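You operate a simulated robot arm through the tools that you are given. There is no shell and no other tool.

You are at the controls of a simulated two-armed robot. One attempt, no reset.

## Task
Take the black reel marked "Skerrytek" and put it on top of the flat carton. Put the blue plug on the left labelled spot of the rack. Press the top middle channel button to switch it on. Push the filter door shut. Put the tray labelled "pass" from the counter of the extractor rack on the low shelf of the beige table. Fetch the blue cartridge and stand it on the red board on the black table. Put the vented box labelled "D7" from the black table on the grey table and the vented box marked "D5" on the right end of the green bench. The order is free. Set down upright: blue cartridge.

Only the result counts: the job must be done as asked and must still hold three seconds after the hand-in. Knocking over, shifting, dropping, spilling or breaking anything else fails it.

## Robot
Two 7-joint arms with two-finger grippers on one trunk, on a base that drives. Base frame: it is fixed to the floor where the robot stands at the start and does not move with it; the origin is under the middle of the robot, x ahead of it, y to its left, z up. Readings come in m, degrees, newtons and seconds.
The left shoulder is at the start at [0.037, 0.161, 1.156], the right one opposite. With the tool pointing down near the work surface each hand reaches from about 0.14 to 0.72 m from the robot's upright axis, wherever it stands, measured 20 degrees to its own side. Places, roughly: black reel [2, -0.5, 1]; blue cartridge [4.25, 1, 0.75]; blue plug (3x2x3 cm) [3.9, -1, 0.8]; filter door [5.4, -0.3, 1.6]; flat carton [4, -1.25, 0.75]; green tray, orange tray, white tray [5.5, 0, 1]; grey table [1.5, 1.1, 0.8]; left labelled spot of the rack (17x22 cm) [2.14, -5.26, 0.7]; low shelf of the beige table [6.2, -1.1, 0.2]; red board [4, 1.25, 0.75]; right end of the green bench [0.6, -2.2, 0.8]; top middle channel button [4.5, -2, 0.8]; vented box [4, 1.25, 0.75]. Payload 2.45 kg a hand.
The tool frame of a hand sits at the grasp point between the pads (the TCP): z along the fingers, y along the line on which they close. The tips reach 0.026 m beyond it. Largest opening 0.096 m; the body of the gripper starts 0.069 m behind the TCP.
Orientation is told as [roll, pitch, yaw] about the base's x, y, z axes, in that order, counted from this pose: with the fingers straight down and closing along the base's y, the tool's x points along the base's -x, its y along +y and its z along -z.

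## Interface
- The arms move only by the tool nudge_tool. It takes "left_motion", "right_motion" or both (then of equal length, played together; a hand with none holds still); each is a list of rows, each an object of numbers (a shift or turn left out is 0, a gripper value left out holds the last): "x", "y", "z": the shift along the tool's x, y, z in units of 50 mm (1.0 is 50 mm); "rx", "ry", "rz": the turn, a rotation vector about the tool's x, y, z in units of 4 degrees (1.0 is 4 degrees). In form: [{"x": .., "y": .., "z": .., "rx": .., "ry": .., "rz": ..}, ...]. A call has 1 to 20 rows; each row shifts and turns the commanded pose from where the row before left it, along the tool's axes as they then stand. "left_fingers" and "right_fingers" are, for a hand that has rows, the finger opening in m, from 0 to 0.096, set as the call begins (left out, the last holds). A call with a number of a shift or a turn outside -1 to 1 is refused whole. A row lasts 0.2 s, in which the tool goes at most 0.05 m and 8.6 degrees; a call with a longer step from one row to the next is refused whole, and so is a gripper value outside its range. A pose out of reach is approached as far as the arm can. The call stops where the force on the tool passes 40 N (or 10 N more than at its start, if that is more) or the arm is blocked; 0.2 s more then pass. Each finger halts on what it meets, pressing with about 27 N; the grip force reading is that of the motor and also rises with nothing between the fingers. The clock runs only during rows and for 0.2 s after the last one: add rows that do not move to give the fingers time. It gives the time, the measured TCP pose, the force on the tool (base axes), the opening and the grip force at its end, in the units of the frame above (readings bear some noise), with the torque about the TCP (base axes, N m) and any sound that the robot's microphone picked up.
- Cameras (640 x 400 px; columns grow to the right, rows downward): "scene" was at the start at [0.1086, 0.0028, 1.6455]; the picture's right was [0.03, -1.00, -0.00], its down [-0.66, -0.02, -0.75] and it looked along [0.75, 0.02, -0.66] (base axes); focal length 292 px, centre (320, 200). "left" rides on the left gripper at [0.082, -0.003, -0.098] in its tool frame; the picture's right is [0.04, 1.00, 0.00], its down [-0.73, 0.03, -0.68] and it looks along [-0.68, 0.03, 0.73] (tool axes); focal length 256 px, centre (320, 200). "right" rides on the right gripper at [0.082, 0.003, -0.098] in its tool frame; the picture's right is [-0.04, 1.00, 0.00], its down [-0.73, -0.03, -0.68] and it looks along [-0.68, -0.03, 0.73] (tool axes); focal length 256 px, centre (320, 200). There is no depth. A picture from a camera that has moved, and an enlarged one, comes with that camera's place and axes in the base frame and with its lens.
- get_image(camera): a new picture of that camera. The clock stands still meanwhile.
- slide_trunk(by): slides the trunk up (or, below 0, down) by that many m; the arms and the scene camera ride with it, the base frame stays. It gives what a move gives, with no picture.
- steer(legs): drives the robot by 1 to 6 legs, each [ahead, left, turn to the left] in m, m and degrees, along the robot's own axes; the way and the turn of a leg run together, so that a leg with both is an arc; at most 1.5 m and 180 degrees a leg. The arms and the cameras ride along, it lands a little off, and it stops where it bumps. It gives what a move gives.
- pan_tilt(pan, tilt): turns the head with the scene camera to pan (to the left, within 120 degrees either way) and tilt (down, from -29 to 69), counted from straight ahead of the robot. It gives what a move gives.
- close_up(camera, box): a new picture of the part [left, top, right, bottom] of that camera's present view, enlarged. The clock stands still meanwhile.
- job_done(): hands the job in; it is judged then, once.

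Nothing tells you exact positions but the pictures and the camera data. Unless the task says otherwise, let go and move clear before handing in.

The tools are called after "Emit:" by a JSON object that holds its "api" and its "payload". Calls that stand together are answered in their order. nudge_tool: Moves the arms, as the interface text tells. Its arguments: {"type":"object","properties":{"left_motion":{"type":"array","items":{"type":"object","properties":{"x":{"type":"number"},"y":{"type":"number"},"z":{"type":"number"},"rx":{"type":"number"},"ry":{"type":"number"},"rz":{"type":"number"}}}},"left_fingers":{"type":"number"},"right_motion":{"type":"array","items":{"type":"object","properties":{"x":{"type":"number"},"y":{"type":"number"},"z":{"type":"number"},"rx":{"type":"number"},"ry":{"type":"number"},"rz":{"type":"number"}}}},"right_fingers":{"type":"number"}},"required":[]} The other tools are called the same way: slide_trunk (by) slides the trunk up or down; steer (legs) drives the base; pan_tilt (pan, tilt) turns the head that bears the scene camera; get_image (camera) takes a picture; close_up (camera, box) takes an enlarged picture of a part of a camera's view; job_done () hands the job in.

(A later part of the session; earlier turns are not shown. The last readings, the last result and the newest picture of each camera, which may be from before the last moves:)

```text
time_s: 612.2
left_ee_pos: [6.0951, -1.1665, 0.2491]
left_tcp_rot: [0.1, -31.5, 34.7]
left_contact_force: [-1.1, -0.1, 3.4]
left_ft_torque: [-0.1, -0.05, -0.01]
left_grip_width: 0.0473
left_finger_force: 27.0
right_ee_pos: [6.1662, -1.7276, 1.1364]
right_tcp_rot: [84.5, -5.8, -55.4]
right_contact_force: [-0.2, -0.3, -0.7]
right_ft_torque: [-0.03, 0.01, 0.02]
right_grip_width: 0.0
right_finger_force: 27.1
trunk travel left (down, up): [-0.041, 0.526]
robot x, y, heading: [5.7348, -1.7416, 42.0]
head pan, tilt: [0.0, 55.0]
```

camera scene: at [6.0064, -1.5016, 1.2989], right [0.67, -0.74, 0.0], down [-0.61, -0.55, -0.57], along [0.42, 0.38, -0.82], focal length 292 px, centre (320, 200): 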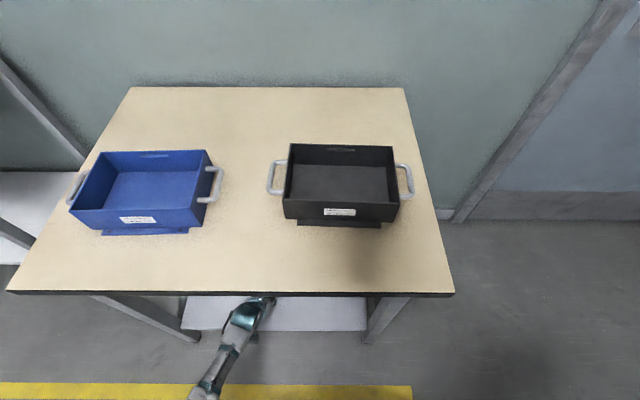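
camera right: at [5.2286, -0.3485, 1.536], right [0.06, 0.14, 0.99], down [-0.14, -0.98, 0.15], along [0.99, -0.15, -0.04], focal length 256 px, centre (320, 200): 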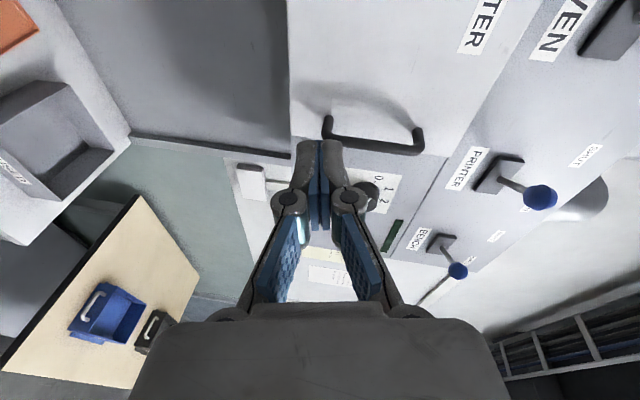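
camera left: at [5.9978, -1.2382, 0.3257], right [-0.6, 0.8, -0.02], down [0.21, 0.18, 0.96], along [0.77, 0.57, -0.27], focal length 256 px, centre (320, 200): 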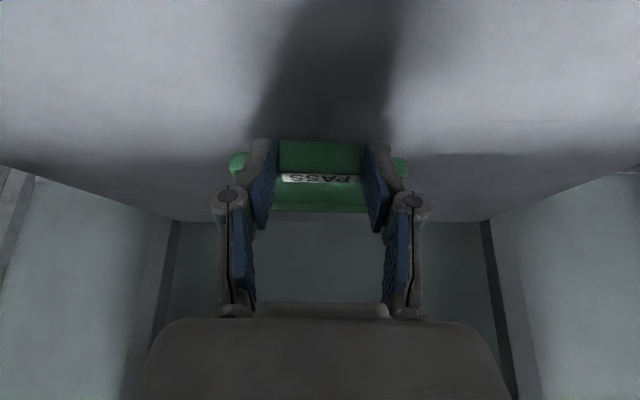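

Contact felt with the shelf. A touch lower, then release.

Emit:
{"api": "nudge_tool", "payload": {"left_motion": [{"x": 0.02, "z": 0.034}, {}]}}

Emit:
{"api": "nudge_tool", "payload": {"left_motion": [{}, {}, {}], "left_fingers": 0.075}}

Emit:
{"api": "get_image", "payload": {"camera": "left"}}

```text
time_s: 612.9
left_ee_pos: [6.0968, -1.1659, 0.2504]
left_tcp_rot: [0.2, -31.6, 34.8]
left_contact_force: [-2.1, -0.6, 11.8]
left_ft_torque: [-0.19, -0.09, 0.0]
left_grip_width: 0.0473
left_finger_force: 26.9
right_ee_pos: [6.1656, -1.7267, 1.1371]
right_tcp_rot: [84.5, -5.8, -55.5]
right_contact_force: [-0.6, -1.2, 0.1]
right_ft_torque: [-0.03, 0.01, 0.0]
right_grip_width: 0.0001
right_finger_force: 27.0
trunk travel left (down, up): [-0.041, 0.526]
robot x, y, heading: [5.7353, -1.7401, 42.0]
head pan, tilt: [0.0, 55.0]
```

```text
time_s: 613.6
left_ee_pos: [6.0954, -1.1677, 0.247]
left_tcp_rot: [0.2, -31.2, 34.8]
left_contact_force: [-0.3, 0.0, 0.2]
left_ft_torque: [0.02, -0.01, 0.02]
left_grip_width: 0.075
left_finger_force: 0.0
right_ee_pos: [6.1651, -1.7269, 1.1358]
right_tcp_rot: [84.5, -5.8, -55.4]
right_contact_force: [-0.7, -1.1, 0.0]
right_ft_torque: [0.0, 0.02, -0.01]
right_grip_width: 0.0
right_finger_force: 26.9
trunk travel left (down, up): [-0.041, 0.526]
robot x, y, heading: [5.7336, -1.7451, 42.1]
head pan, tilt: [0.0, 55.0]
```

```text
taken
camera left: at [5.9983, -1.2386, 0.2901], right [-0.6, 0.8, -0.02], down [0.21, 0.18, 0.96], along [0.77, 0.57, -0.27], focal length 256 px, centre (320, 200)
```

left: 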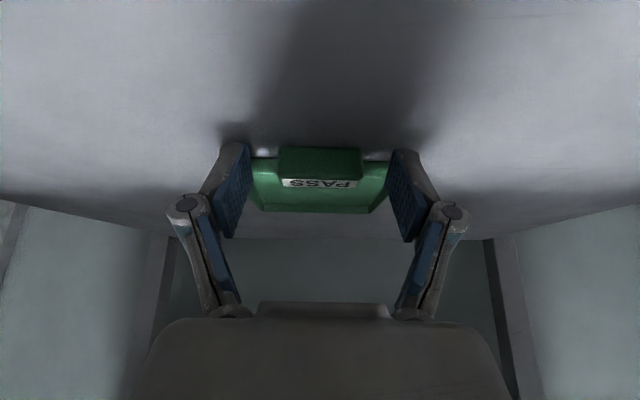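

Tray is released on the shelf. Withdrawing along the finger direction, then backing off and raising the hand.

Emit:
{"api": "nudge_tool", "payload": {"left_motion": [{"z": -0.15}, {"z": -0.3}, {"z": -0.4}, {"z": -0.4}, {"z": -0.3}, {"z": -0.1}, {}]}}

Emit:
{"api": "close_up", "payload": {"camera": "left", "box": [200, 60, 440, 210]}}

Emit:
{"api": "steer", "payload": {"legs": [[-0.1, 0, 0], [-0.1, 0, 0], [-0.1, 0, 0]]}}

Emit:
{"api": "nudge_tool", "payload": {"left_motion": [{"x": -0.1, "z": -0.2}, {"x": -0.3, "z": -0.5}, {"x": -0.35, "z": -0.6}, {"x": -0.35, "z": -0.6}, {"x": -0.35, "z": -0.6}, {"x": -0.35, "z": -0.6}, {"x": -0.35, "z": -0.6}, {"x": -0.35, "z": -0.6}, {"x": -0.35, "z": -0.6}, {"x": -0.35, "z": -0.6}, {"x": -0.35, "z": -0.6}, {"x": -0.35, "z": -0.6}, {"x": -0.35, "z": -0.6}, {"x": -0.35, "z": -0.6}, {"x": -0.3, "z": -0.5}, {"x": -0.2, "z": -0.3}, {}]}}

Emit:
{"api": "get_image", "payload": {"camera": "scene"}}

```text
time_s: 615.2
left_ee_pos: [6.0595, -1.1925, 0.3183]
left_tcp_rot: [0.2, -31.4, 34.8]
left_contact_force: [-0.2, 0.1, -0.2]
left_ft_torque: [0.0, -0.01, -0.01]
left_grip_width: 0.0754
left_finger_force: 0.0
right_ee_pos: [6.1672, -1.7262, 1.1359]
right_tcp_rot: [84.3, -5.8, -55.4]
right_contact_force: [0.3, -0.1, 0.4]
right_ft_torque: [0.01, 0.03, 0.01]
right_grip_width: 0.0002
right_finger_force: 27.8
trunk travel left (down, up): [-0.041, 0.526]
robot x, y, heading: [5.7372, -1.7458, 42.0]
head pan, tilt: [0.0, 55.0]
```

```text
2.67 times, centred on (320, 135) of left
camera zoom: at [5.962, -1.2631, 0.3601], right [-0.6, 0.8, -0.02], down [0.21, 0.18, 0.96], along [0.77, 0.57, -0.27], focal length 683 px, centre (320, 373)
```

zoom: 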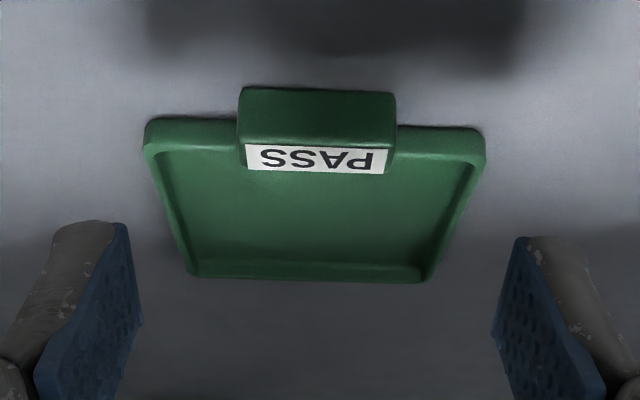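

```text
time_s: 617.9
left_ee_pos: [5.8363, -1.3938, 0.3184]
left_tcp_rot: [0.2, -31.5, 34.8]
left_contact_force: [0.2, 0.4, 0.0]
left_ft_torque: [-0.03, 0.02, 0.01]
left_grip_width: 0.0749
left_finger_force: 0.1
right_ee_pos: [5.94, -1.9277, 1.1367]
right_tcp_rot: [84.5, -5.9, -55.4]
right_contact_force: [-1.3, 0.5, -0.6]
right_ft_torque: [0.01, 0.01, -0.01]
right_grip_width: 0.0
right_finger_force: 26.7
trunk travel left (down, up): [-0.041, 0.526]
robot x, y, heading: [5.5089, -1.9477, 41.9]
head pan, tilt: [0.0, 55.0]
```

```text
time_s: 621.5
left_ee_pos: [5.8265, -1.403, 0.8258]
left_tcp_rot: [0.1, -31.7, 34.9]
left_contact_force: [-0.2, 0.6, -0.4]
left_ft_torque: [-0.01, -0.03, 0.0]
left_grip_width: 0.075
left_finger_force: 0.1
right_ee_pos: [5.9403, -1.9308, 1.1372]
right_tcp_rot: [84.4, -5.8, -55.4]
right_contact_force: [-0.2, -0.3, 0.1]
right_ft_torque: [-0.04, -0.02, 0.0]
right_grip_width: 0.0001
right_finger_force: 26.9
trunk travel left (down, up): [-0.041, 0.526]
robot x, y, heading: [5.5109, -1.949, 41.9]
head pan, tilt: [0.0, 55.0]
```

```text
taken
camera scene: at [5.7821, -1.7032, 1.2987], right [0.67, -0.74, 0.0], down [-0.61, -0.55, -0.57], along [0.42, 0.38, -0.82], focal length 292 px, centre (320, 200)
```

scene: 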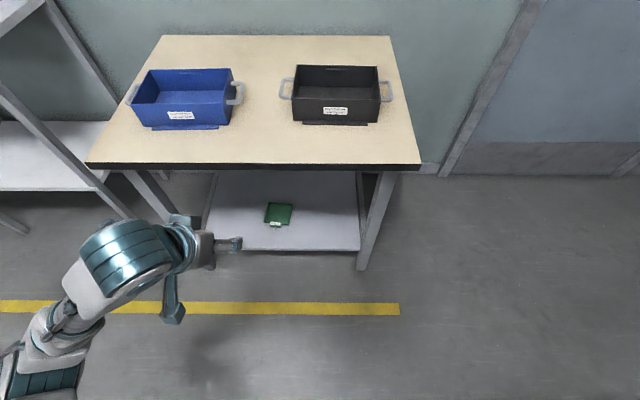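

The PASS tray stands on the low shelf. Now restoring both hands to pointing down and then heading along the aisle to the black table.

Emit:
{"api": "nudge_tool", "payload": {"left_motion": [{"ry": 0.4}, {"ry": 0.8}, {"ry": 0.8}, {"ry": 0.8}, {"ry": 0.8}, {"ry": 0.8}, {"ry": 0.8}, {"ry": 0.8}, {"ry": 0.8}, {"ry": 0.8}, {"x": 0.3, "z": -0.3}, {"x": 0.5, "z": -0.4}, {"x": 0.5, "z": -0.4}, {"x": 0.5, "z": -0.4}, {"x": 0.3, "z": -0.3}, {}, {}, {}, {}, {}], "right_motion": [{"rx": 0.5}, {"rx": 1}, {"rx": 1}, {"rx": 1}, {"rx": 1}, {"rx": 1}, {"rx": 1}, {"rx": 1}, {"rx": 1}, {"rx": 1}, {"rx": 1}, {"rx": 1}, {"rx": 1}, {"rx": 1}, {"rx": 1}, {"rx": 1}, {"rx": 1}, {"rx": 1}, {"rx": 1}, {"rx": 1}]}}

Emit:
{"api": "nudge_tool", "payload": {"left_motion": [{}, {}, {}, {}, {}, {}], "right_motion": [{"rx": 0.9}, {"rx": 0.6}, {}, {}, {}, {}]}}

Emit:
{"api": "get_image", "payload": {"camera": "scene"}}

```text
time_s: 625.7
left_ee_pos: [5.7399, -1.4635, 0.9126]
left_tcp_rot: [0.1, -1.2, 34.9]
left_contact_force: [0.4, 0.1, 0.3]
left_ft_torque: [-0.03, -0.01, 0.03]
left_grip_width: 0.0748
left_finger_force: 0.1
right_ee_pos: [6.0666, -1.8299, 0.9947]
right_tcp_rot: [6.7, -5.7, -55.4]
right_contact_force: [-0.4, -0.2, -0.6]
right_ft_torque: [-0.01, 0.01, -0.03]
right_grip_width: 0.0
right_finger_force: 27.3
right hand out of reach, approached as far as the arm can: row 1, 2, 3, 4, 5, 6, 7, 8, 9, 10, 11, 12, 13, 14, 15, 16, 17, 18, 19, 20
trunk travel left (down, up): [-0.041, 0.526]
robot x, y, heading: [5.5089, -1.9428, 42.1]
head pan, tilt: [0.0, 55.0]
```

```text
time_s: 627.1
left_ee_pos: [5.7396, -1.4656, 0.9133]
left_tcp_rot: [0.2, -1.3, 34.8]
left_contact_force: [0.4, -0.2, -1.2]
left_ft_torque: [-0.02, -0.02, -0.01]
left_grip_width: 0.0751
left_finger_force: 0.1
right_ee_pos: [6.0667, -1.8234, 0.9844]
right_tcp_rot: [0.8, -5.7, -55.4]
right_contact_force: [-1.0, 0.4, 0.1]
right_ft_torque: [0.01, 0.0, 0.0]
right_grip_width: 0.0001
right_finger_force: 26.8
right hand out of reach, approached as far as the arm can: row 1, 2
trunk travel left (down, up): [-0.041, 0.526]
robot x, y, heading: [5.5119, -1.9467, 42.2]
head pan, tilt: [0.0, 55.0]
```

```text
taken
camera scene: at [5.7823, -1.7023, 1.2986], right [0.67, -0.74, 0.0], down [-0.61, -0.55, -0.57], along [0.42, 0.38, -0.82], focal length 292 px, centre (320, 200)
```

scene: 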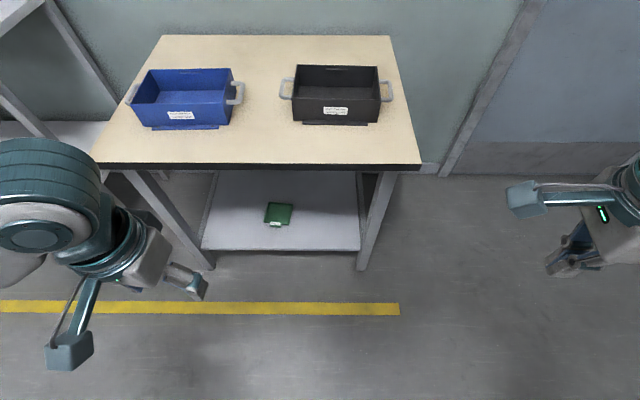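

Emit:
{"api": "steer", "payload": {"legs": [[-0.1, 0, 0], [0, 0.25, 0], [0, 0.25, 0], [0, 0.25, 0], [0, 0.25, 0], [0, 0.25, 0]]}}

Emit:
{"api": "steer", "payload": {"legs": [[0, 0.25, 0], [0, 0.25, 0], [0, 0.25, 0], [0, 0.25, 0], [0, 0.25, 0], [0, 0.25, 0]]}}

Emit:
{"api": "pan_tilt", "payload": {"pan": 0, "tilt": 30}}

Emit:
{"api": "get_image", "payload": {"camera": "scene"}}

```text
time_s: 635.3
left_ee_pos: [4.8428, -0.621, 0.9141]
left_tcp_rot: [0.7, -1.2, 34.6]
left_contact_force: [0.6, -0.6, -0.7]
left_ft_torque: [0.06, 0.0, 0.01]
left_grip_width: 0.0747
left_finger_force: 0.0
right_ee_pos: [5.1701, -0.9826, 0.9815]
right_tcp_rot: [0.7, -5.1, -55.7]
right_contact_force: [0.2, -0.2, 0.0]
right_ft_torque: [0.04, 0.05, 0.0]
right_grip_width: 0.0001
right_finger_force: 27.1
trunk travel left (down, up): [-0.041, 0.526]
robot x, y, heading: [4.6076, -1.0935, 42.0]
head pan, tilt: [0.0, 55.0]
```

```text
time_s: 644.2
left_ee_pos: [3.8438, 0.4804, 0.9185]
left_tcp_rot: [1.4, -1.5, 34.8]
left_contact_force: [0.4, -0.9, 0.2]
left_ft_torque: [0.04, -0.01, -0.01]
left_grip_width: 0.075
left_finger_force: 0.0
right_ee_pos: [4.1738, 0.1197, 0.9802]
right_tcp_rot: [0.9, -4.4, -55.3]
right_contact_force: [0.4, -0.4, -0.7]
right_ft_torque: [0.07, 0.05, -0.01]
right_grip_width: 0.0002
right_finger_force: 26.4
trunk travel left (down, up): [-0.041, 0.526]
robot x, y, heading: [3.6091, 0.0078, 42.3]
head pan, tilt: [0.0, 55.0]
```

```text
time_s: 645.1
left_ee_pos: [3.8437, 0.4721, 0.9221]
left_tcp_rot: [1.5, -1.8, 34.8]
left_contact_force: [1.3, -0.2, 0.5]
left_ft_torque: [0.05, 0.06, -0.05]
left_grip_width: 0.0748
left_finger_force: 0.1
right_ee_pos: [4.173, 0.1135, 0.9818]
right_tcp_rot: [1.1, -4.3, -55.6]
right_contact_force: [0.8, 0.7, 0.2]
right_ft_torque: [0.05, 0.06, 0.01]
right_grip_width: 0.0
right_finger_force: 27.6
trunk travel left (down, up): [-0.041, 0.526]
robot x, y, heading: [3.6084, 0.0136, 42.1]
head pan, tilt: [0.0, 30.0]
```

```text
taken
camera scene: at [3.9044, 0.2574, 1.3344], right [0.67, -0.74, -0.01], down [-0.38, -0.33, -0.86], along [0.63, 0.58, -0.51], focal length 292 px, centre (320, 200)
```

scene: 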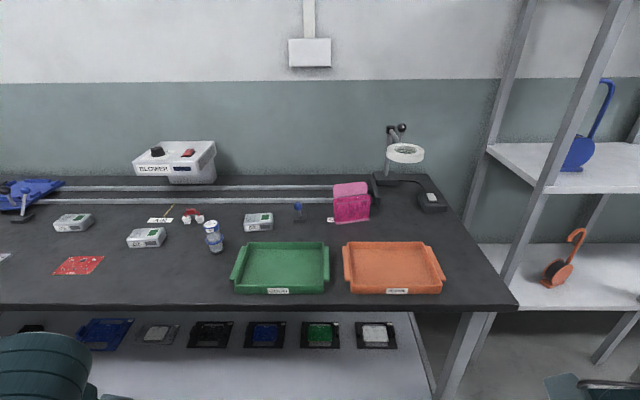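

I'm in front of the black table. Zooming to identify the boxes, cartridge and red board.

Emit:
{"api": "close_up", "payload": {"camera": "scene", "box": [40, 190, 200, 290]}}

Emit:
{"api": "close_up", "payload": {"camera": "scene", "box": [120, 195, 240, 270]}}

Emit:
{"api": "close_up", "payload": {"camera": "scene", "box": [200, 170, 380, 260]}}

Emit:
{"api": "close_up", "payload": {"camera": "scene", "box": [0, 310, 400, 400]}}

```text
4.00 times, centred on (120, 240) of scene
camera zoom: at [3.9044, 0.2574, 1.3344], right [0.67, -0.74, -0.01], down [-0.38, -0.33, -0.86], along [0.63, 0.58, -0.51], focal length 1170 px, centre (1120, 40)
```

zoom: 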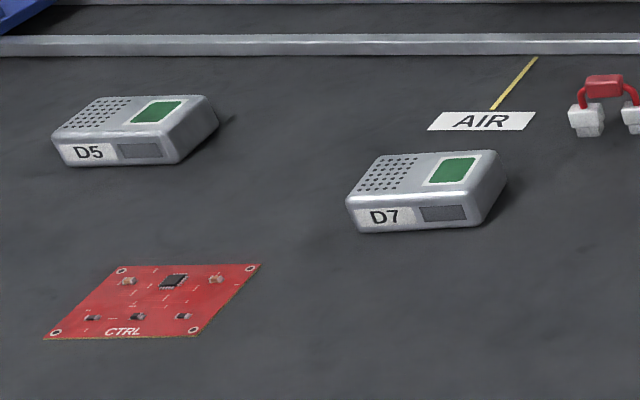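

```text
5.33 times, centred on (180, 232) of scene
camera zoom: at [3.9044, 0.2574, 1.3344], right [0.67, -0.74, -0.01], down [-0.38, -0.33, -0.86], along [0.63, 0.58, -0.51], focal length 1560 px, centre (1067, 27)
```

zoom: 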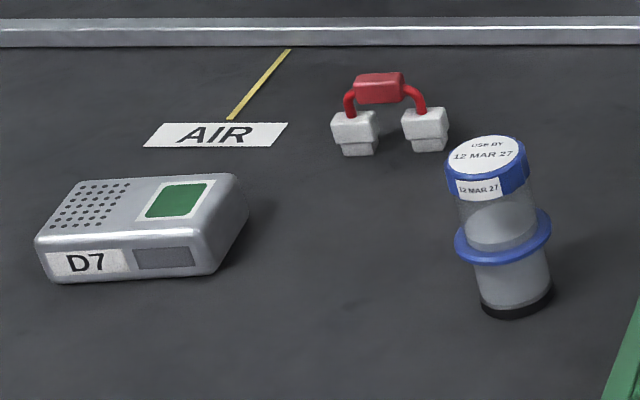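

```text
3.56 times, centred on (290, 215) of scene
camera zoom: at [3.9044, 0.2574, 1.3344], right [0.67, -0.74, -0.01], down [-0.38, -0.33, -0.86], along [0.63, 0.58, -0.51], focal length 1040 px, centre (427, 147)
```

zoom: 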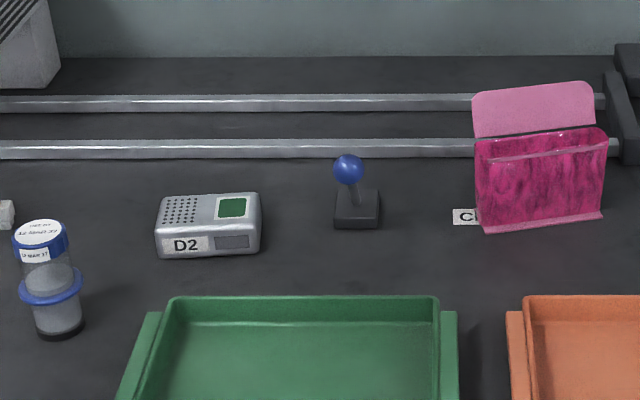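

```text
1.60 times, centred on (200, 355) of scene
camera zoom: at [3.9044, 0.2574, 1.3344], right [0.67, -0.74, -0.01], down [-0.38, -0.33, -0.86], along [0.63, 0.58, -0.51], focal length 468 px, centre (512, -48)
```

zoom: 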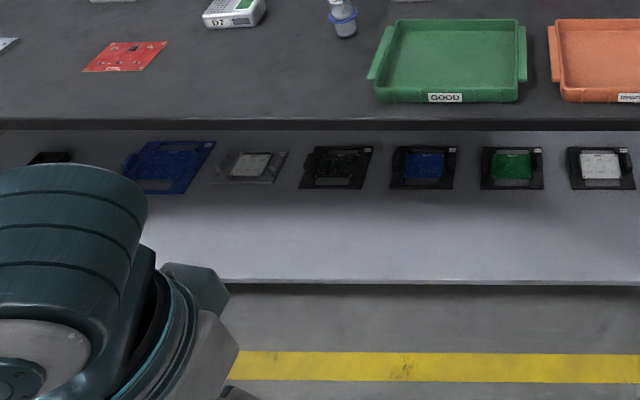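

I've identified D5, D7, the upright blue cartridge (≈[4.19, 0.95]), and the red CTRL board (≈[3.90, 1.19]). Raising the trunk modestly and moving into position for the left hand to fetch the cartridge.

Emit:
{"api": "slide_trunk", "payload": {"by": 0.15}}

Emit:
{"api": "steer", "payload": {"legs": [[0, 0.12, 0], [0.15, 0, 0], [0.15, 0, 0], [0.12, 0, 0]]}}

Emit:
{"api": "nudge_tool", "payload": {"left_motion": [{}, {}, {}, {}, {}, {}, {}, {}, {}, {}, {}, {}, {}, {}, {}, {}, {}, {}, {}, {}]}}

Emit:
{"api": "nudge_tool", "payload": {"left_motion": [{}, {}, {}, {}, {}, {}, {}, {}, {}, {}, {}, {}, {}, {}, {}, {}, {}, {}, {}]}}

Emit:
{"api": "pan_tilt", "payload": {"pan": 0, "tilt": 45}}

Emit:
{"api": "get_image", "payload": {"camera": "scene"}}

Emit:
{"api": "get_image", "payload": {"camera": "left"}}

```text
time_s: 646.9
left_ee_pos: [3.8398, 0.4774, 1.069]
left_tcp_rot: [1.3, -1.7, 34.8]
left_contact_force: [0.3, -0.1, -0.3]
left_ft_torque: [0.02, 0.02, 0.04]
left_grip_width: 0.0749
left_finger_force: 0.0
right_ee_pos: [4.1691, 0.1186, 1.134]
right_tcp_rot: [1.2, -4.6, -55.4]
right_contact_force: [0.5, -0.6, 0.0]
right_ft_torque: [0.0, 0.05, 0.0]
right_grip_width: 0.0
right_finger_force: 27.0
trunk travel left (down, up): [-0.191, 0.376]
robot x, y, heading: [3.6062, 0.0143, 42.2]
head pan, tilt: [0.0, 30.0]
```

```text
time_s: 650.9
left_ee_pos: [4.0508, 0.8645, 1.068]
left_tcp_rot: [0.2, -1.9, 35.0]
left_contact_force: [-0.7, 0.9, 0.9]
left_ft_torque: [-0.08, -0.03, 0.01]
left_grip_width: 0.0749
left_finger_force: 0.0
right_ee_pos: [4.3784, 0.5064, 1.1403]
right_tcp_rot: [1.4, -5.7, -55.4]
right_contact_force: [-0.4, 0.8, 0.5]
right_ft_torque: [-0.08, -0.04, 0.01]
right_grip_width: 0.0001
right_finger_force: 27.2
trunk travel left (down, up): [-0.191, 0.376]
robot x, y, heading: [3.8362, 0.3857, 42.3]
head pan, tilt: [0.0, 30.0]
```

```text
time_s: 655.1
left_ee_pos: [4.0473, 0.8614, 1.0702]
left_tcp_rot: [0.2, -2.3, 35.1]
left_contact_force: [-1.7, -0.7, 0.7]
left_ft_torque: [-0.02, -0.01, 0.01]
left_grip_width: 0.0752
left_finger_force: 0.0
right_ee_pos: [4.3754, 0.5034, 1.1423]
right_tcp_rot: [1.7, -5.7, -55.3]
right_contact_force: [0.3, -0.6, 0.1]
right_ft_torque: [0.0, 0.02, 0.01]
right_grip_width: 0.0
right_finger_force: 26.6
trunk travel left (down, up): [-0.191, 0.376]
robot x, y, heading: [3.8371, 0.3861, 42.2]
head pan, tilt: [0.0, 30.0]
```

```text
time_s: 659.3
left_ee_pos: [4.0585, 0.8447, 1.0742]
left_tcp_rot: [1.0, -2.4, 34.8]
left_contact_force: [-0.9, -0.5, -0.3]
left_ft_torque: [0.02, 0.0, -0.01]
left_grip_width: 0.0748
left_finger_force: 0.0
right_ee_pos: [4.3866, 0.483, 1.1419]
right_tcp_rot: [1.7, -4.9, -55.7]
right_contact_force: [0.8, -0.8, -0.2]
right_ft_torque: [0.02, 0.03, 0.05]
right_grip_width: 0.0
right_finger_force: 27.2
trunk travel left (down, up): [-0.191, 0.376]
robot x, y, heading: [3.8368, 0.3801, 42.2]
head pan, tilt: [0.0, 30.0]
stopped in row 19 (left hand): the arm was blocked; the commanded pose is now the measured one
```

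```text
time_s: 660.1
left_ee_pos: [4.0633, 0.8393, 1.0747]
left_tcp_rot: [1.2, -2.3, 34.6]
left_contact_force: [1.7, -1.1, 0.5]
left_ft_torque: [0.11, 0.08, 0.01]
left_grip_width: 0.075
left_finger_force: 0.0
right_ee_pos: [4.3916, 0.4797, 1.139]
right_tcp_rot: [1.5, -4.5, -55.8]
right_contact_force: [0.6, 0.2, -0.5]
right_ft_torque: [0.08, 0.1, 0.0]
right_grip_width: 0.0
right_finger_force: 27.3
trunk travel left (down, up): [-0.191, 0.376]
robot x, y, heading: [3.8412, 0.378, 42.2]
head pan, tilt: [0.0, 45.0]
```

```text
taken
camera scene: at [4.0041, 0.4951, 1.4998], right [0.67, -0.74, -0.02], down [-0.53, -0.47, -0.7], along [0.51, 0.48, -0.71], focal length 292 px, centre (320, 200)
```

scene: 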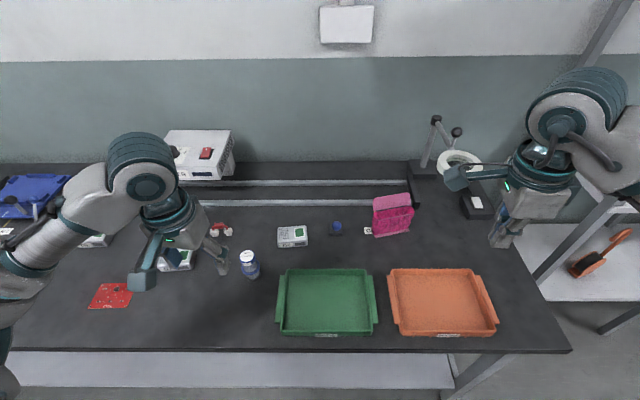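

```text
taken
camera left: at [3.9961, 0.7859, 1.1713], right [-0.6, 0.8, 0.02], down [0.57, 0.41, 0.71], along [0.56, 0.44, -0.71], focal length 256 px, centre (320, 200)
```

left: 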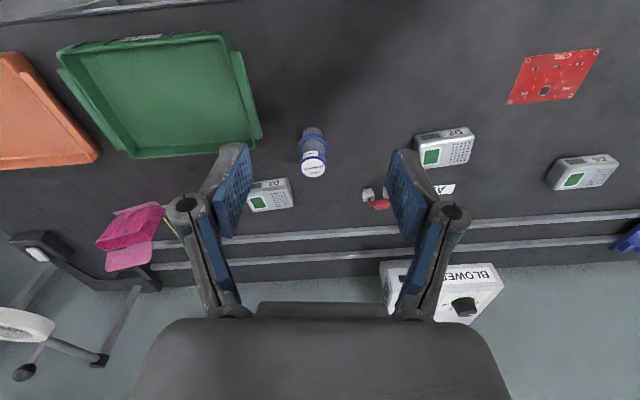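

Emit:
{"api": "slide_trunk", "payload": {"by": -0.05}}

Emit:
{"api": "nudge_tool", "payload": {"left_motion": [{}, {}, {}, {}, {}, {}, {}, {}, {}, {}, {}, {}, {}, {}, {}, {}, {}, {}, {}, {}]}}

Emit:
{"api": "nudge_tool", "payload": {"left_motion": [{}, {}, {}, {}, {}, {}, {}, {}, {}, {}, {}, {}, {}, {}, {}, {}, {}, {}, {}, {}]}}

Emit:
{"api": "nudge_tool", "payload": {"left_motion": [{}, {}, {}]}}

Emit:
{"api": "get_image", "payload": {"camera": "left"}}

Emit:
{"api": "close_up", "payload": {"camera": "scene", "box": [70, 200, 310, 350]}}

```text
time_s: 661.0
left_ee_pos: [4.0569, 0.8434, 1.0259]
left_tcp_rot: [0.9, -2.5, 34.7]
left_contact_force: [0.4, -0.9, 0.3]
left_ft_torque: [0.06, 0.04, 0.01]
left_grip_width: 0.0751
left_finger_force: 0.1
right_ee_pos: [4.3835, 0.4857, 1.0928]
right_tcp_rot: [1.9, -4.9, -55.7]
right_contact_force: [0.2, -0.6, 0.4]
right_ft_torque: [0.04, 0.04, 0.01]
right_grip_width: 0.0
right_finger_force: 27.1
trunk travel left (down, up): [-0.141, 0.426]
robot x, y, heading: [3.8397, 0.379, 42.4]
head pan, tilt: [0.0, 45.0]
```

```text
time_s: 665.2
left_ee_pos: [4.0538, 0.8492, 1.022]
left_tcp_rot: [0.7, -2.3, 34.8]
left_contact_force: [0.7, 0.8, -1.1]
left_ft_torque: [0.01, 0.0, 0.0]
left_grip_width: 0.075
left_finger_force: 0.0
right_ee_pos: [4.3828, 0.4895, 1.0925]
right_tcp_rot: [1.7, -5.3, -55.8]
right_contact_force: [0.2, 0.7, -0.3]
right_ft_torque: [0.0, 0.02, -0.01]
right_grip_width: 0.0001
right_finger_force: 26.6
trunk travel left (down, up): [-0.141, 0.426]
robot x, y, heading: [3.8374, 0.3811, 42.2]
head pan, tilt: [0.0, 45.0]
```

```text
time_s: 669.4
left_ee_pos: [4.0502, 0.8544, 1.0222]
left_tcp_rot: [0.4, -2.4, 34.7]
left_contact_force: [-0.7, -0.7, -0.1]
left_ft_torque: [0.01, -0.07, -0.02]
left_grip_width: 0.0749
left_finger_force: 0.1
right_ee_pos: [4.3786, 0.4935, 1.0932]
right_tcp_rot: [1.7, -5.5, -55.6]
right_contact_force: [0.1, 0.7, 0.7]
right_ft_torque: [0.0, -0.04, -0.02]
right_grip_width: 0.0001
right_finger_force: 27.1
trunk travel left (down, up): [-0.141, 0.426]
robot x, y, heading: [3.8357, 0.3814, 42.1]
head pan, tilt: [0.0, 45.0]
```

```text
time_s: 670.2
left_ee_pos: [4.0504, 0.8532, 1.0224]
left_tcp_rot: [0.4, -2.3, 34.7]
left_contact_force: [-0.4, -0.3, 1.1]
left_ft_torque: [0.03, 0.0, -0.01]
left_grip_width: 0.0751
left_finger_force: 0.0
right_ee_pos: [4.3782, 0.4943, 1.0944]
right_tcp_rot: [1.8, -5.3, -55.6]
right_contact_force: [0.2, -0.4, -0.2]
right_ft_torque: [0.01, 0.02, 0.01]
right_grip_width: 0.0
right_finger_force: 27.2
trunk travel left (down, up): [-0.141, 0.426]
robot x, y, heading: [3.8378, 0.3817, 42.2]
head pan, tilt: [0.0, 45.0]
```

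```text
taken
camera left: at [3.9822, 0.8012, 1.1183], right [-0.6, 0.8, 0.01], down [0.56, 0.42, 0.71], along [0.56, 0.43, -0.71], focal length 256 px, centre (320, 200)
```

left: 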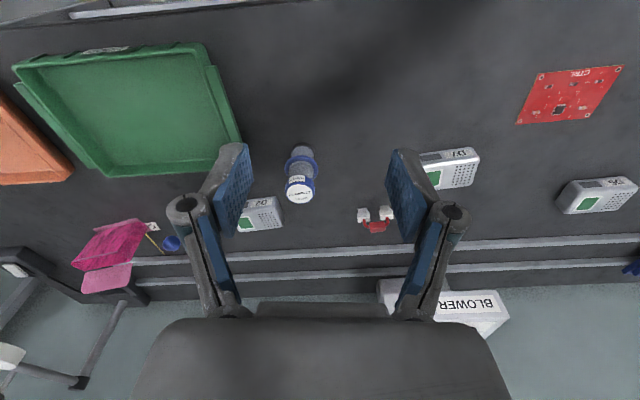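

```text
2.67 times, centred on (190, 275) of scene
camera zoom: at [4.0243, 0.55, 1.4426], right [0.67, -0.74, 0.0], down [-0.53, -0.48, -0.7], along [0.52, 0.47, -0.71], focal length 780 px, centre (667, 0)
```

zoom: 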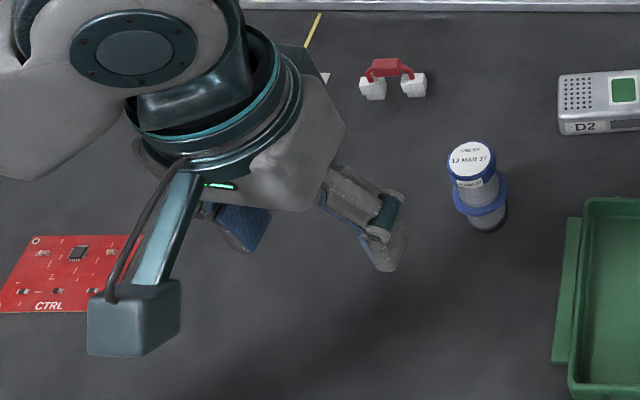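

The cartridge axis is at [4.190, 0.927], top z≈0.86. Moving the left hand above it.

Emit:
{"api": "nudge_tool", "payload": {"left_motion": [{"x": -0.15, "y": -0.02, "ry": 0.2}, {"x": -0.35, "y": -0.05, "ry": 0.2}, {"x": -0.5, "y": -0.07, "ry": 0.15}, {"x": -0.5, "y": -0.07}, {"x": -0.5, "y": -0.07}, {"x": -0.5, "y": -0.06}, {"x": -0.37, "y": -0.04, "z": 0.2}, {"x": -0.2, "z": 0.4}, {"z": 0.5}, {"z": 0.3}, {"z": 0.1}, {}]}}

Emit:
{"api": "nudge_tool", "payload": {"left_motion": [{}, {}, {}, {}, {}, {}, {}, {}]}}

Emit:
{"api": "get_image", "payload": {"camera": "left"}}

Emit:
{"api": "close_up", "payload": {"camera": "scene", "box": [150, 180, 350, 305]}}

```text
time_s: 672.8
left_ee_pos: [4.1888, 0.9267, 0.9499]
left_tcp_rot: [0.3, -0.3, 34.8]
left_contact_force: [-0.2, -0.2, -0.2]
left_ft_torque: [0.0, 0.02, -0.01]
left_grip_width: 0.0749
left_finger_force: 0.0
right_ee_pos: [4.3798, 0.4935, 1.0937]
right_tcp_rot: [1.8, -5.3, -55.8]
right_contact_force: [0.3, 0.8, -0.2]
right_ft_torque: [-0.01, -0.03, 0.0]
right_grip_width: 0.0
right_finger_force: 27.5
trunk travel left (down, up): [-0.141, 0.426]
robot x, y, heading: [3.839, 0.3841, 42.3]
head pan, tilt: [0.0, 45.0]
```

```text
time_s: 674.6
left_ee_pos: [4.1881, 0.9252, 0.9494]
left_tcp_rot: [0.5, -0.2, 34.9]
left_contact_force: [0.3, -0.4, -0.2]
left_ft_torque: [0.0, -0.01, 0.0]
left_grip_width: 0.0751
left_finger_force: 0.0
right_ee_pos: [4.3799, 0.4946, 1.0939]
right_tcp_rot: [1.7, -5.4, -55.6]
right_contact_force: [-0.4, -0.3, -0.6]
right_ft_torque: [0.0, 0.03, 0.0]
right_grip_width: 0.0
right_finger_force: 27.6
trunk travel left (down, up): [-0.141, 0.426]
robot x, y, heading: [3.839, 0.3804, 42.1]
head pan, tilt: [0.0, 45.0]
```

```text
taken
camera left: at [4.1237, 0.876, 1.0483], right [-0.6, 0.8, 0.01], down [0.59, 0.44, 0.68], along [0.54, 0.42, -0.73], focal length 256 px, centre (320, 200)
```

left: 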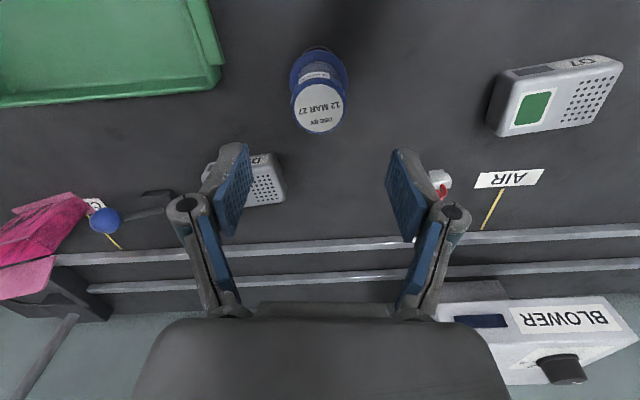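

```text
3.20 times, centred on (250, 242) of scene
camera zoom: at [4.0254, 0.55, 1.4425], right [0.67, -0.74, 0.0], down [-0.53, -0.48, -0.7], along [0.52, 0.47, -0.71], focal length 936 px, centre (544, 64)
```

zoom: 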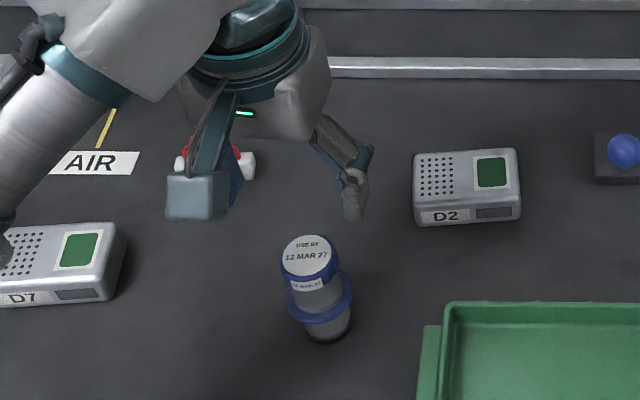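

Emit:
{"api": "nudge_tool", "payload": {"left_motion": [{"z": 0.2}, {"z": 0.4}, {"z": 0.4}, {"z": 0.4}, {"z": 0.35}, {"z": 0.2}, {"z": 0.12}, {}]}}

Emit:
{"api": "get_image", "payload": {"camera": "left"}}

Emit:
{"api": "close_up", "payload": {"camera": "scene", "box": [180, 200, 310, 305]}}

```text
time_s: 676.4
left_ee_pos: [4.1878, 0.9278, 0.8444]
left_tcp_rot: [0.3, -0.1, 34.9]
left_contact_force: [-0.8, 0.2, 1.1]
left_ft_torque: [0.02, 0.02, 0.0]
left_grip_width: 0.0747
left_finger_force: 0.0
right_ee_pos: [4.3802, 0.494, 1.0932]
right_tcp_rot: [1.8, -5.4, -55.6]
right_contact_force: [-0.3, 0.1, -0.2]
right_ft_torque: [-0.02, -0.02, 0.01]
right_grip_width: 0.0
right_finger_force: 27.6
trunk travel left (down, up): [-0.141, 0.426]
robot x, y, heading: [3.8409, 0.3818, 42.2]
head pan, tilt: [0.0, 45.0]
```

```text
taken
camera left: at [4.123, 0.8767, 0.944], right [-0.6, 0.8, 0.01], down [0.59, 0.44, 0.68], along [0.54, 0.42, -0.73], focal length 256 px, centre (320, 200)
```

left: 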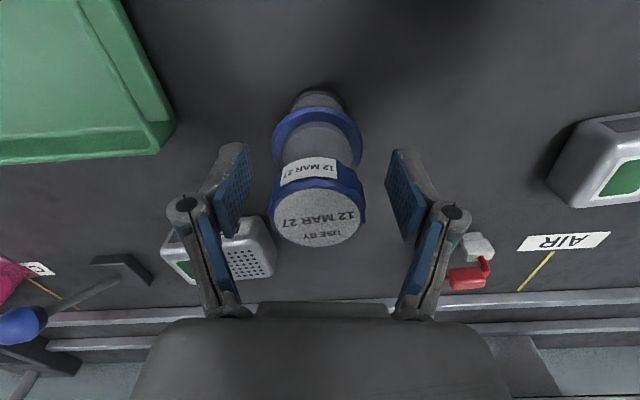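

```text
3.81 times, centred on (245, 252) of scene
camera zoom: at [4.0253, 0.55, 1.4425], right [0.67, -0.74, 0.0], down [-0.53, -0.48, -0.7], along [0.52, 0.47, -0.71], focal length 1114 px, centre (606, 0)
```

zoom: 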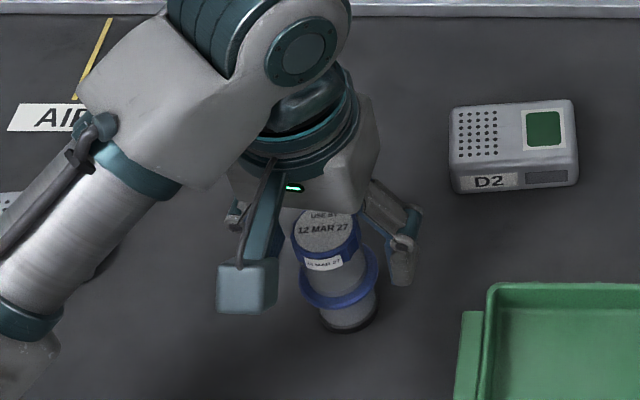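

Emit:
{"api": "nudge_tool", "payload": {"left_motion": [{"y": -0.08, "x": -0.1}, {}, {}]}}

Emit:
{"api": "nudge_tool", "payload": {"left_motion": [{}, {}, {}, {}], "left_fingers": 0.02}}

Emit:
{"api": "get_image", "payload": {"camera": "left"}}

```text
time_s: 677.2
left_ee_pos: [4.1957, 0.926, 0.8442]
left_tcp_rot: [0.4, -0.3, 34.7]
left_contact_force: [-0.7, -0.3, -0.1]
left_ft_torque: [0.03, 0.03, -0.02]
left_grip_width: 0.075
left_finger_force: 0.1
right_ee_pos: [4.3792, 0.4946, 1.0924]
right_tcp_rot: [1.7, -5.4, -55.6]
right_contact_force: [-0.5, -0.2, 0.1]
right_ft_torque: [-0.02, -0.01, 0.02]
right_grip_width: 0.0003
right_finger_force: 27.0
trunk travel left (down, up): [-0.141, 0.426]
robot x, y, heading: [3.8355, 0.384, 42.4]
head pan, tilt: [0.0, 45.0]
```

```text
time_s: 678.2
left_ee_pos: [4.1946, 0.9255, 0.8452]
left_tcp_rot: [0.3, -0.2, 35.0]
left_contact_force: [-0.4, 1.5, 3.7]
left_ft_torque: [-0.01, 0.0, -0.02]
left_grip_width: 0.0476
left_finger_force: 27.0
right_ee_pos: [4.3786, 0.4948, 1.0933]
right_tcp_rot: [1.8, -5.4, -55.7]
right_contact_force: [-0.6, -0.3, 0.4]
right_ft_torque: [0.0, -0.02, 0.03]
right_grip_width: 0.0
right_finger_force: 26.8
trunk travel left (down, up): [-0.141, 0.426]
robot x, y, heading: [3.8373, 0.3818, 42.2]
head pan, tilt: [0.0, 45.0]
```

```text
taken
camera left: at [4.1292, 0.8762, 0.9443], right [-0.6, 0.8, 0.01], down [0.59, 0.44, 0.68], along [0.54, 0.42, -0.73], focal length 256 px, centre (320, 200)
```

left: 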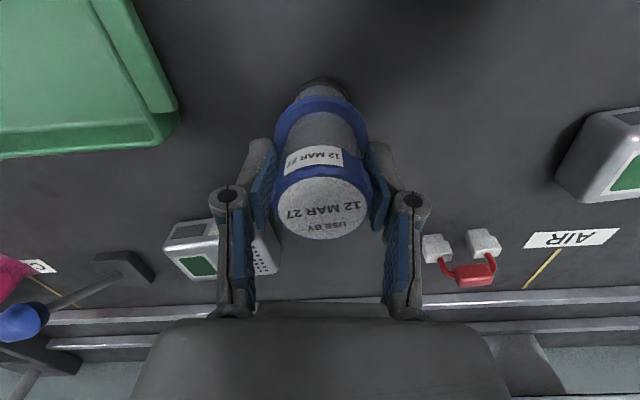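

Cartridge gripped by its cap. Lifting, then shifting the base left by 0.4 m toward the red board.

Emit:
{"api": "nudge_tool", "payload": {"left_motion": [{"z": -0.1}, {"z": -0.3}, {"z": -0.45}, {"z": -0.5}, {"z": -0.5}, {"z": -0.45}, {"z": -0.3}, {"z": -0.1}, {}]}}

Emit:
{"api": "steer", "payload": {"legs": [[0, 0.14, 0], [0, 0.13, 0], [0, 0.13, 0]]}}

Emit:
{"api": "nudge_tool", "payload": {"left_motion": [{}, {}, {}, {}, {}, {}, {}, {}, {}, {}, {}, {}, {}, {}, {}, {}, {}, {}, {}, {}]}}

Emit:
{"api": "nudge_tool", "payload": {"left_motion": [{}, {}, {}, {}, {}, {}, {}, {}, {}, {}, {}, {}, {}, {}, {}, {}, {}]}}

Emit:
{"api": "get_image", "payload": {"camera": "left"}}

Emit:
{"api": "get_image", "payload": {"camera": "scene"}}

```text
time_s: 680.2
left_ee_pos: [4.1944, 0.9249, 0.9794]
left_tcp_rot: [0.3, 0.0, 34.7]
left_contact_force: [-0.2, 0.7, -2.3]
left_ft_torque: [0.01, -0.06, 0.01]
left_grip_width: 0.0477
left_finger_force: 26.9
right_ee_pos: [4.3791, 0.4934, 1.0934]
right_tcp_rot: [1.7, -5.4, -55.6]
right_contact_force: [0.5, -0.7, 0.2]
right_ft_torque: [0.01, -0.02, 0.0]
right_grip_width: 0.0001
right_finger_force: 26.6
trunk travel left (down, up): [-0.141, 0.426]
robot x, y, heading: [3.8379, 0.3798, 42.3]
head pan, tilt: [0.0, 45.0]
```

```text
time_s: 683.2
left_ee_pos: [3.9276, 1.26, 0.9969]
left_tcp_rot: [4.3, -3.2, 46.1]
left_contact_force: [-5.7, 4.4, -0.6]
left_ft_torque: [-0.31, -0.46, -0.06]
left_grip_width: 0.0479
left_finger_force: 27.0
right_ee_pos: [4.1065, 0.8624, 1.0693]
right_tcp_rot: [3.8, -17.3, -39.2]
right_contact_force: [-5.3, 2.0, 0.6]
right_ft_torque: [-0.16, -0.36, 0.04]
right_grip_width: 0.0002
right_finger_force: 27.6
trunk travel left (down, up): [-0.141, 0.426]
robot x, y, heading: [3.6226, 0.7162, 46.6]
head pan, tilt: [0.0, 45.0]
stopped in leg 3: the robot was blocked; the commanded pose is now the measured one
```

```text
time_s: 683.5
left_ee_pos: [4.0584, 1.0687, 1.0161]
left_tcp_rot: [12.3, -3.0, 37.1]
left_contact_force: [-3.3, -4.2, 0.5]
left_ft_torque: [0.31, -0.37, -0.12]
left_grip_width: 0.0476
left_finger_force: 27.3
right_ee_pos: [4.2273, 0.6806, 1.0421]
right_tcp_rot: [5.0, -3.6, -45.9]
right_contact_force: [-0.9, -1.8, 2.3]
right_ft_torque: [0.18, -0.08, -0.03]
right_grip_width: 0.0
right_finger_force: 26.8
trunk travel left (down, up): [-0.141, 0.426]
robot x, y, heading: [3.635, 0.6761, 45.0]
head pan, tilt: [0.0, 45.0]
stopped in row 1 (left hand): the arm was blocked; the commanded pose is now the measured one
```

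```text
time_s: 684.0
left_ee_pos: [3.8961, 1.2542, 0.9764]
left_tcp_rot: [-0.7, -3.0, 37.7]
left_contact_force: [-4.1, 7.3, -1.7]
left_ft_torque: [-0.5, -0.23, -0.05]
left_grip_width: 0.0479
left_finger_force: 27.0
right_ee_pos: [4.0431, 0.8836, 1.0929]
right_tcp_rot: [3.6, -16.8, -44.9]
right_contact_force: [-2.8, 1.4, 0.0]
right_ft_torque: [-0.19, -0.25, 0.03]
right_grip_width: 0.0
right_finger_force: 26.9
trunk travel left (down, up): [-0.141, 0.426]
robot x, y, heading: [3.6205, 0.6967, 45.0]
head pan, tilt: [0.0, 45.0]
stopped in row 2 (left hand): the arm was blocked; the commanded pose is now the measured one
```

```text
taken
camera left: at [3.8271, 1.1995, 1.0708], right [-0.64, 0.77, -0.02], down [0.53, 0.46, 0.72], along [0.56, 0.45, -0.7], focal length 256 px, centre (320, 200)
```

left: 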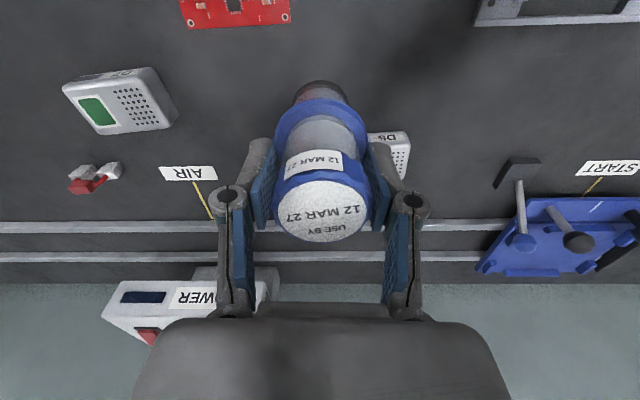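

```text
taken
camera scene: at [3.7634, 0.9283, 1.4398], right [0.71, -0.71, 0.05], down [-0.48, -0.53, -0.7], along [0.52, 0.47, -0.72], focal length 292 px, centre (320, 200)
```

scene: 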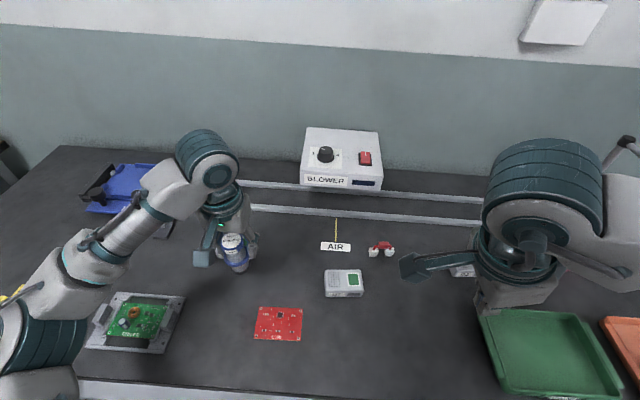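

The base got blocked and is swaying; I'll let it settle and then check what it touched.

Emit:
{"api": "pan_tilt", "payload": {"pan": 0, "tilt": 50}}

Emit:
{"api": "get_image", "payload": {"camera": "scene"}}

Emit:
{"api": "nudge_tool", "payload": {"left_motion": [{}, {}, {}, {}, {}, {}, {}, {}, {}, {}, {}, {}, {}, {}, {}, {}, {}, {}, {}, {}], "right_motion": [{}, {}, {}, {}, {}, {}, {}, {}, {}, {}, {}, {}, {}, {}, {}, {}, {}, {}, {}, {}]}}

Emit:
{"api": "nudge_tool", "payload": {"left_motion": [{}, {}, {}, {}, {}, {}, {}, {}, {}, {}, {}, {}, {}, {}, {}, {}, {}, {}, {}, {}], "right_motion": [{}, {}, {}, {}, {}, {}, {}, {}, {}, {}, {}, {}, {}, {}, {}, {}, {}, {}, {}, {}]}}

```text
time_s: 684.6
left_ee_pos: [4.0015, 1.1136, 1.002]
left_tcp_rot: [7.4, -2.6, 35.2]
left_contact_force: [0.0, -3.6, -3.0]
left_ft_torque: [0.29, -0.05, -0.03]
left_grip_width: 0.0474
left_finger_force: 26.9
right_ee_pos: [4.1537, 0.7393, 1.0666]
right_tcp_rot: [4.2, -8.1, -46.7]
right_contact_force: [-0.5, -1.6, 1.0]
right_ft_torque: [0.11, 0.06, -0.03]
right_grip_width: 0.0
right_finger_force: 27.2
trunk travel left (down, up): [-0.141, 0.426]
robot x, y, heading: [3.635, 0.6697, 44.4]
head pan, tilt: [0.0, 50.0]
```

```text
taken
camera scene: at [3.8949, 0.7529, 1.4336], right [0.7, -0.71, -0.09], down [-0.59, -0.5, -0.64], along [0.41, 0.49, -0.77], focal length 292 px, centre (320, 200)
```

scene: 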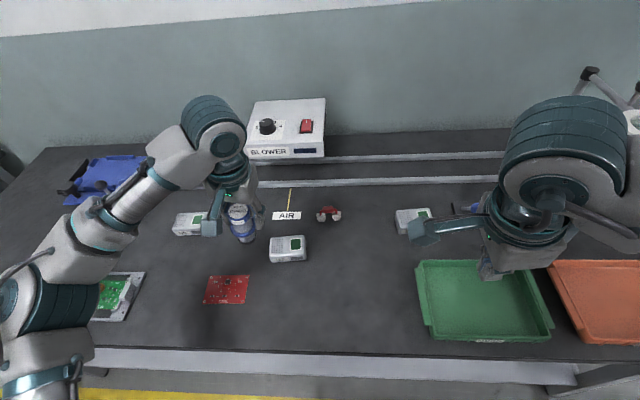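

```text
time_s: 685.0
left_ee_pos: [3.853, 1.2705, 0.9711]
left_tcp_rot: [-2.6, -3.3, 37.6]
left_contact_force: [-0.8, 2.5, -4.3]
left_ft_torque: [-0.14, -0.1, -0.01]
left_grip_width: 0.0477
left_finger_force: 27.4
right_ee_pos: [3.9977, 0.9039, 1.101]
right_tcp_rot: [4.3, -18.9, -45.0]
right_contact_force: [-2.3, 0.4, -0.1]
right_ft_torque: [-0.02, -0.2, 0.02]
right_grip_width: 0.0
right_finger_force: 27.1
trunk travel left (down, up): [-0.141, 0.426]
robot x, y, heading: [3.6112, 0.6969, 45.0]
head pan, tilt: [0.0, 50.0]
stopped in row 1 (left hand): the arm was blocked; the commanded pose is now the measured one
```

```text
time_s: 685.5
left_ee_pos: [3.9925, 1.1067, 1.0117]
left_tcp_rot: [7.6, -4.0, 35.4]
left_contact_force: [-0.5, -3.6, -0.5]
left_ft_torque: [0.3, -0.09, -0.05]
left_grip_width: 0.0474
left_finger_force: 27.2
right_ee_pos: [4.1408, 0.729, 1.073]
right_tcp_rot: [5.5, -8.6, -46.5]
right_contact_force: [0.4, -2.0, 2.6]
right_ft_torque: [0.22, 0.11, 0.02]
right_grip_width: 0.0
right_finger_force: 26.9
trunk travel left (down, up): [-0.141, 0.426]
robot x, y, heading: [3.6429, 0.6756, 44.7]
head pan, tilt: [0.0, 50.0]
stopped in row 2 (right hand): the arm was blocked; the commanded pose is now the measured one
```

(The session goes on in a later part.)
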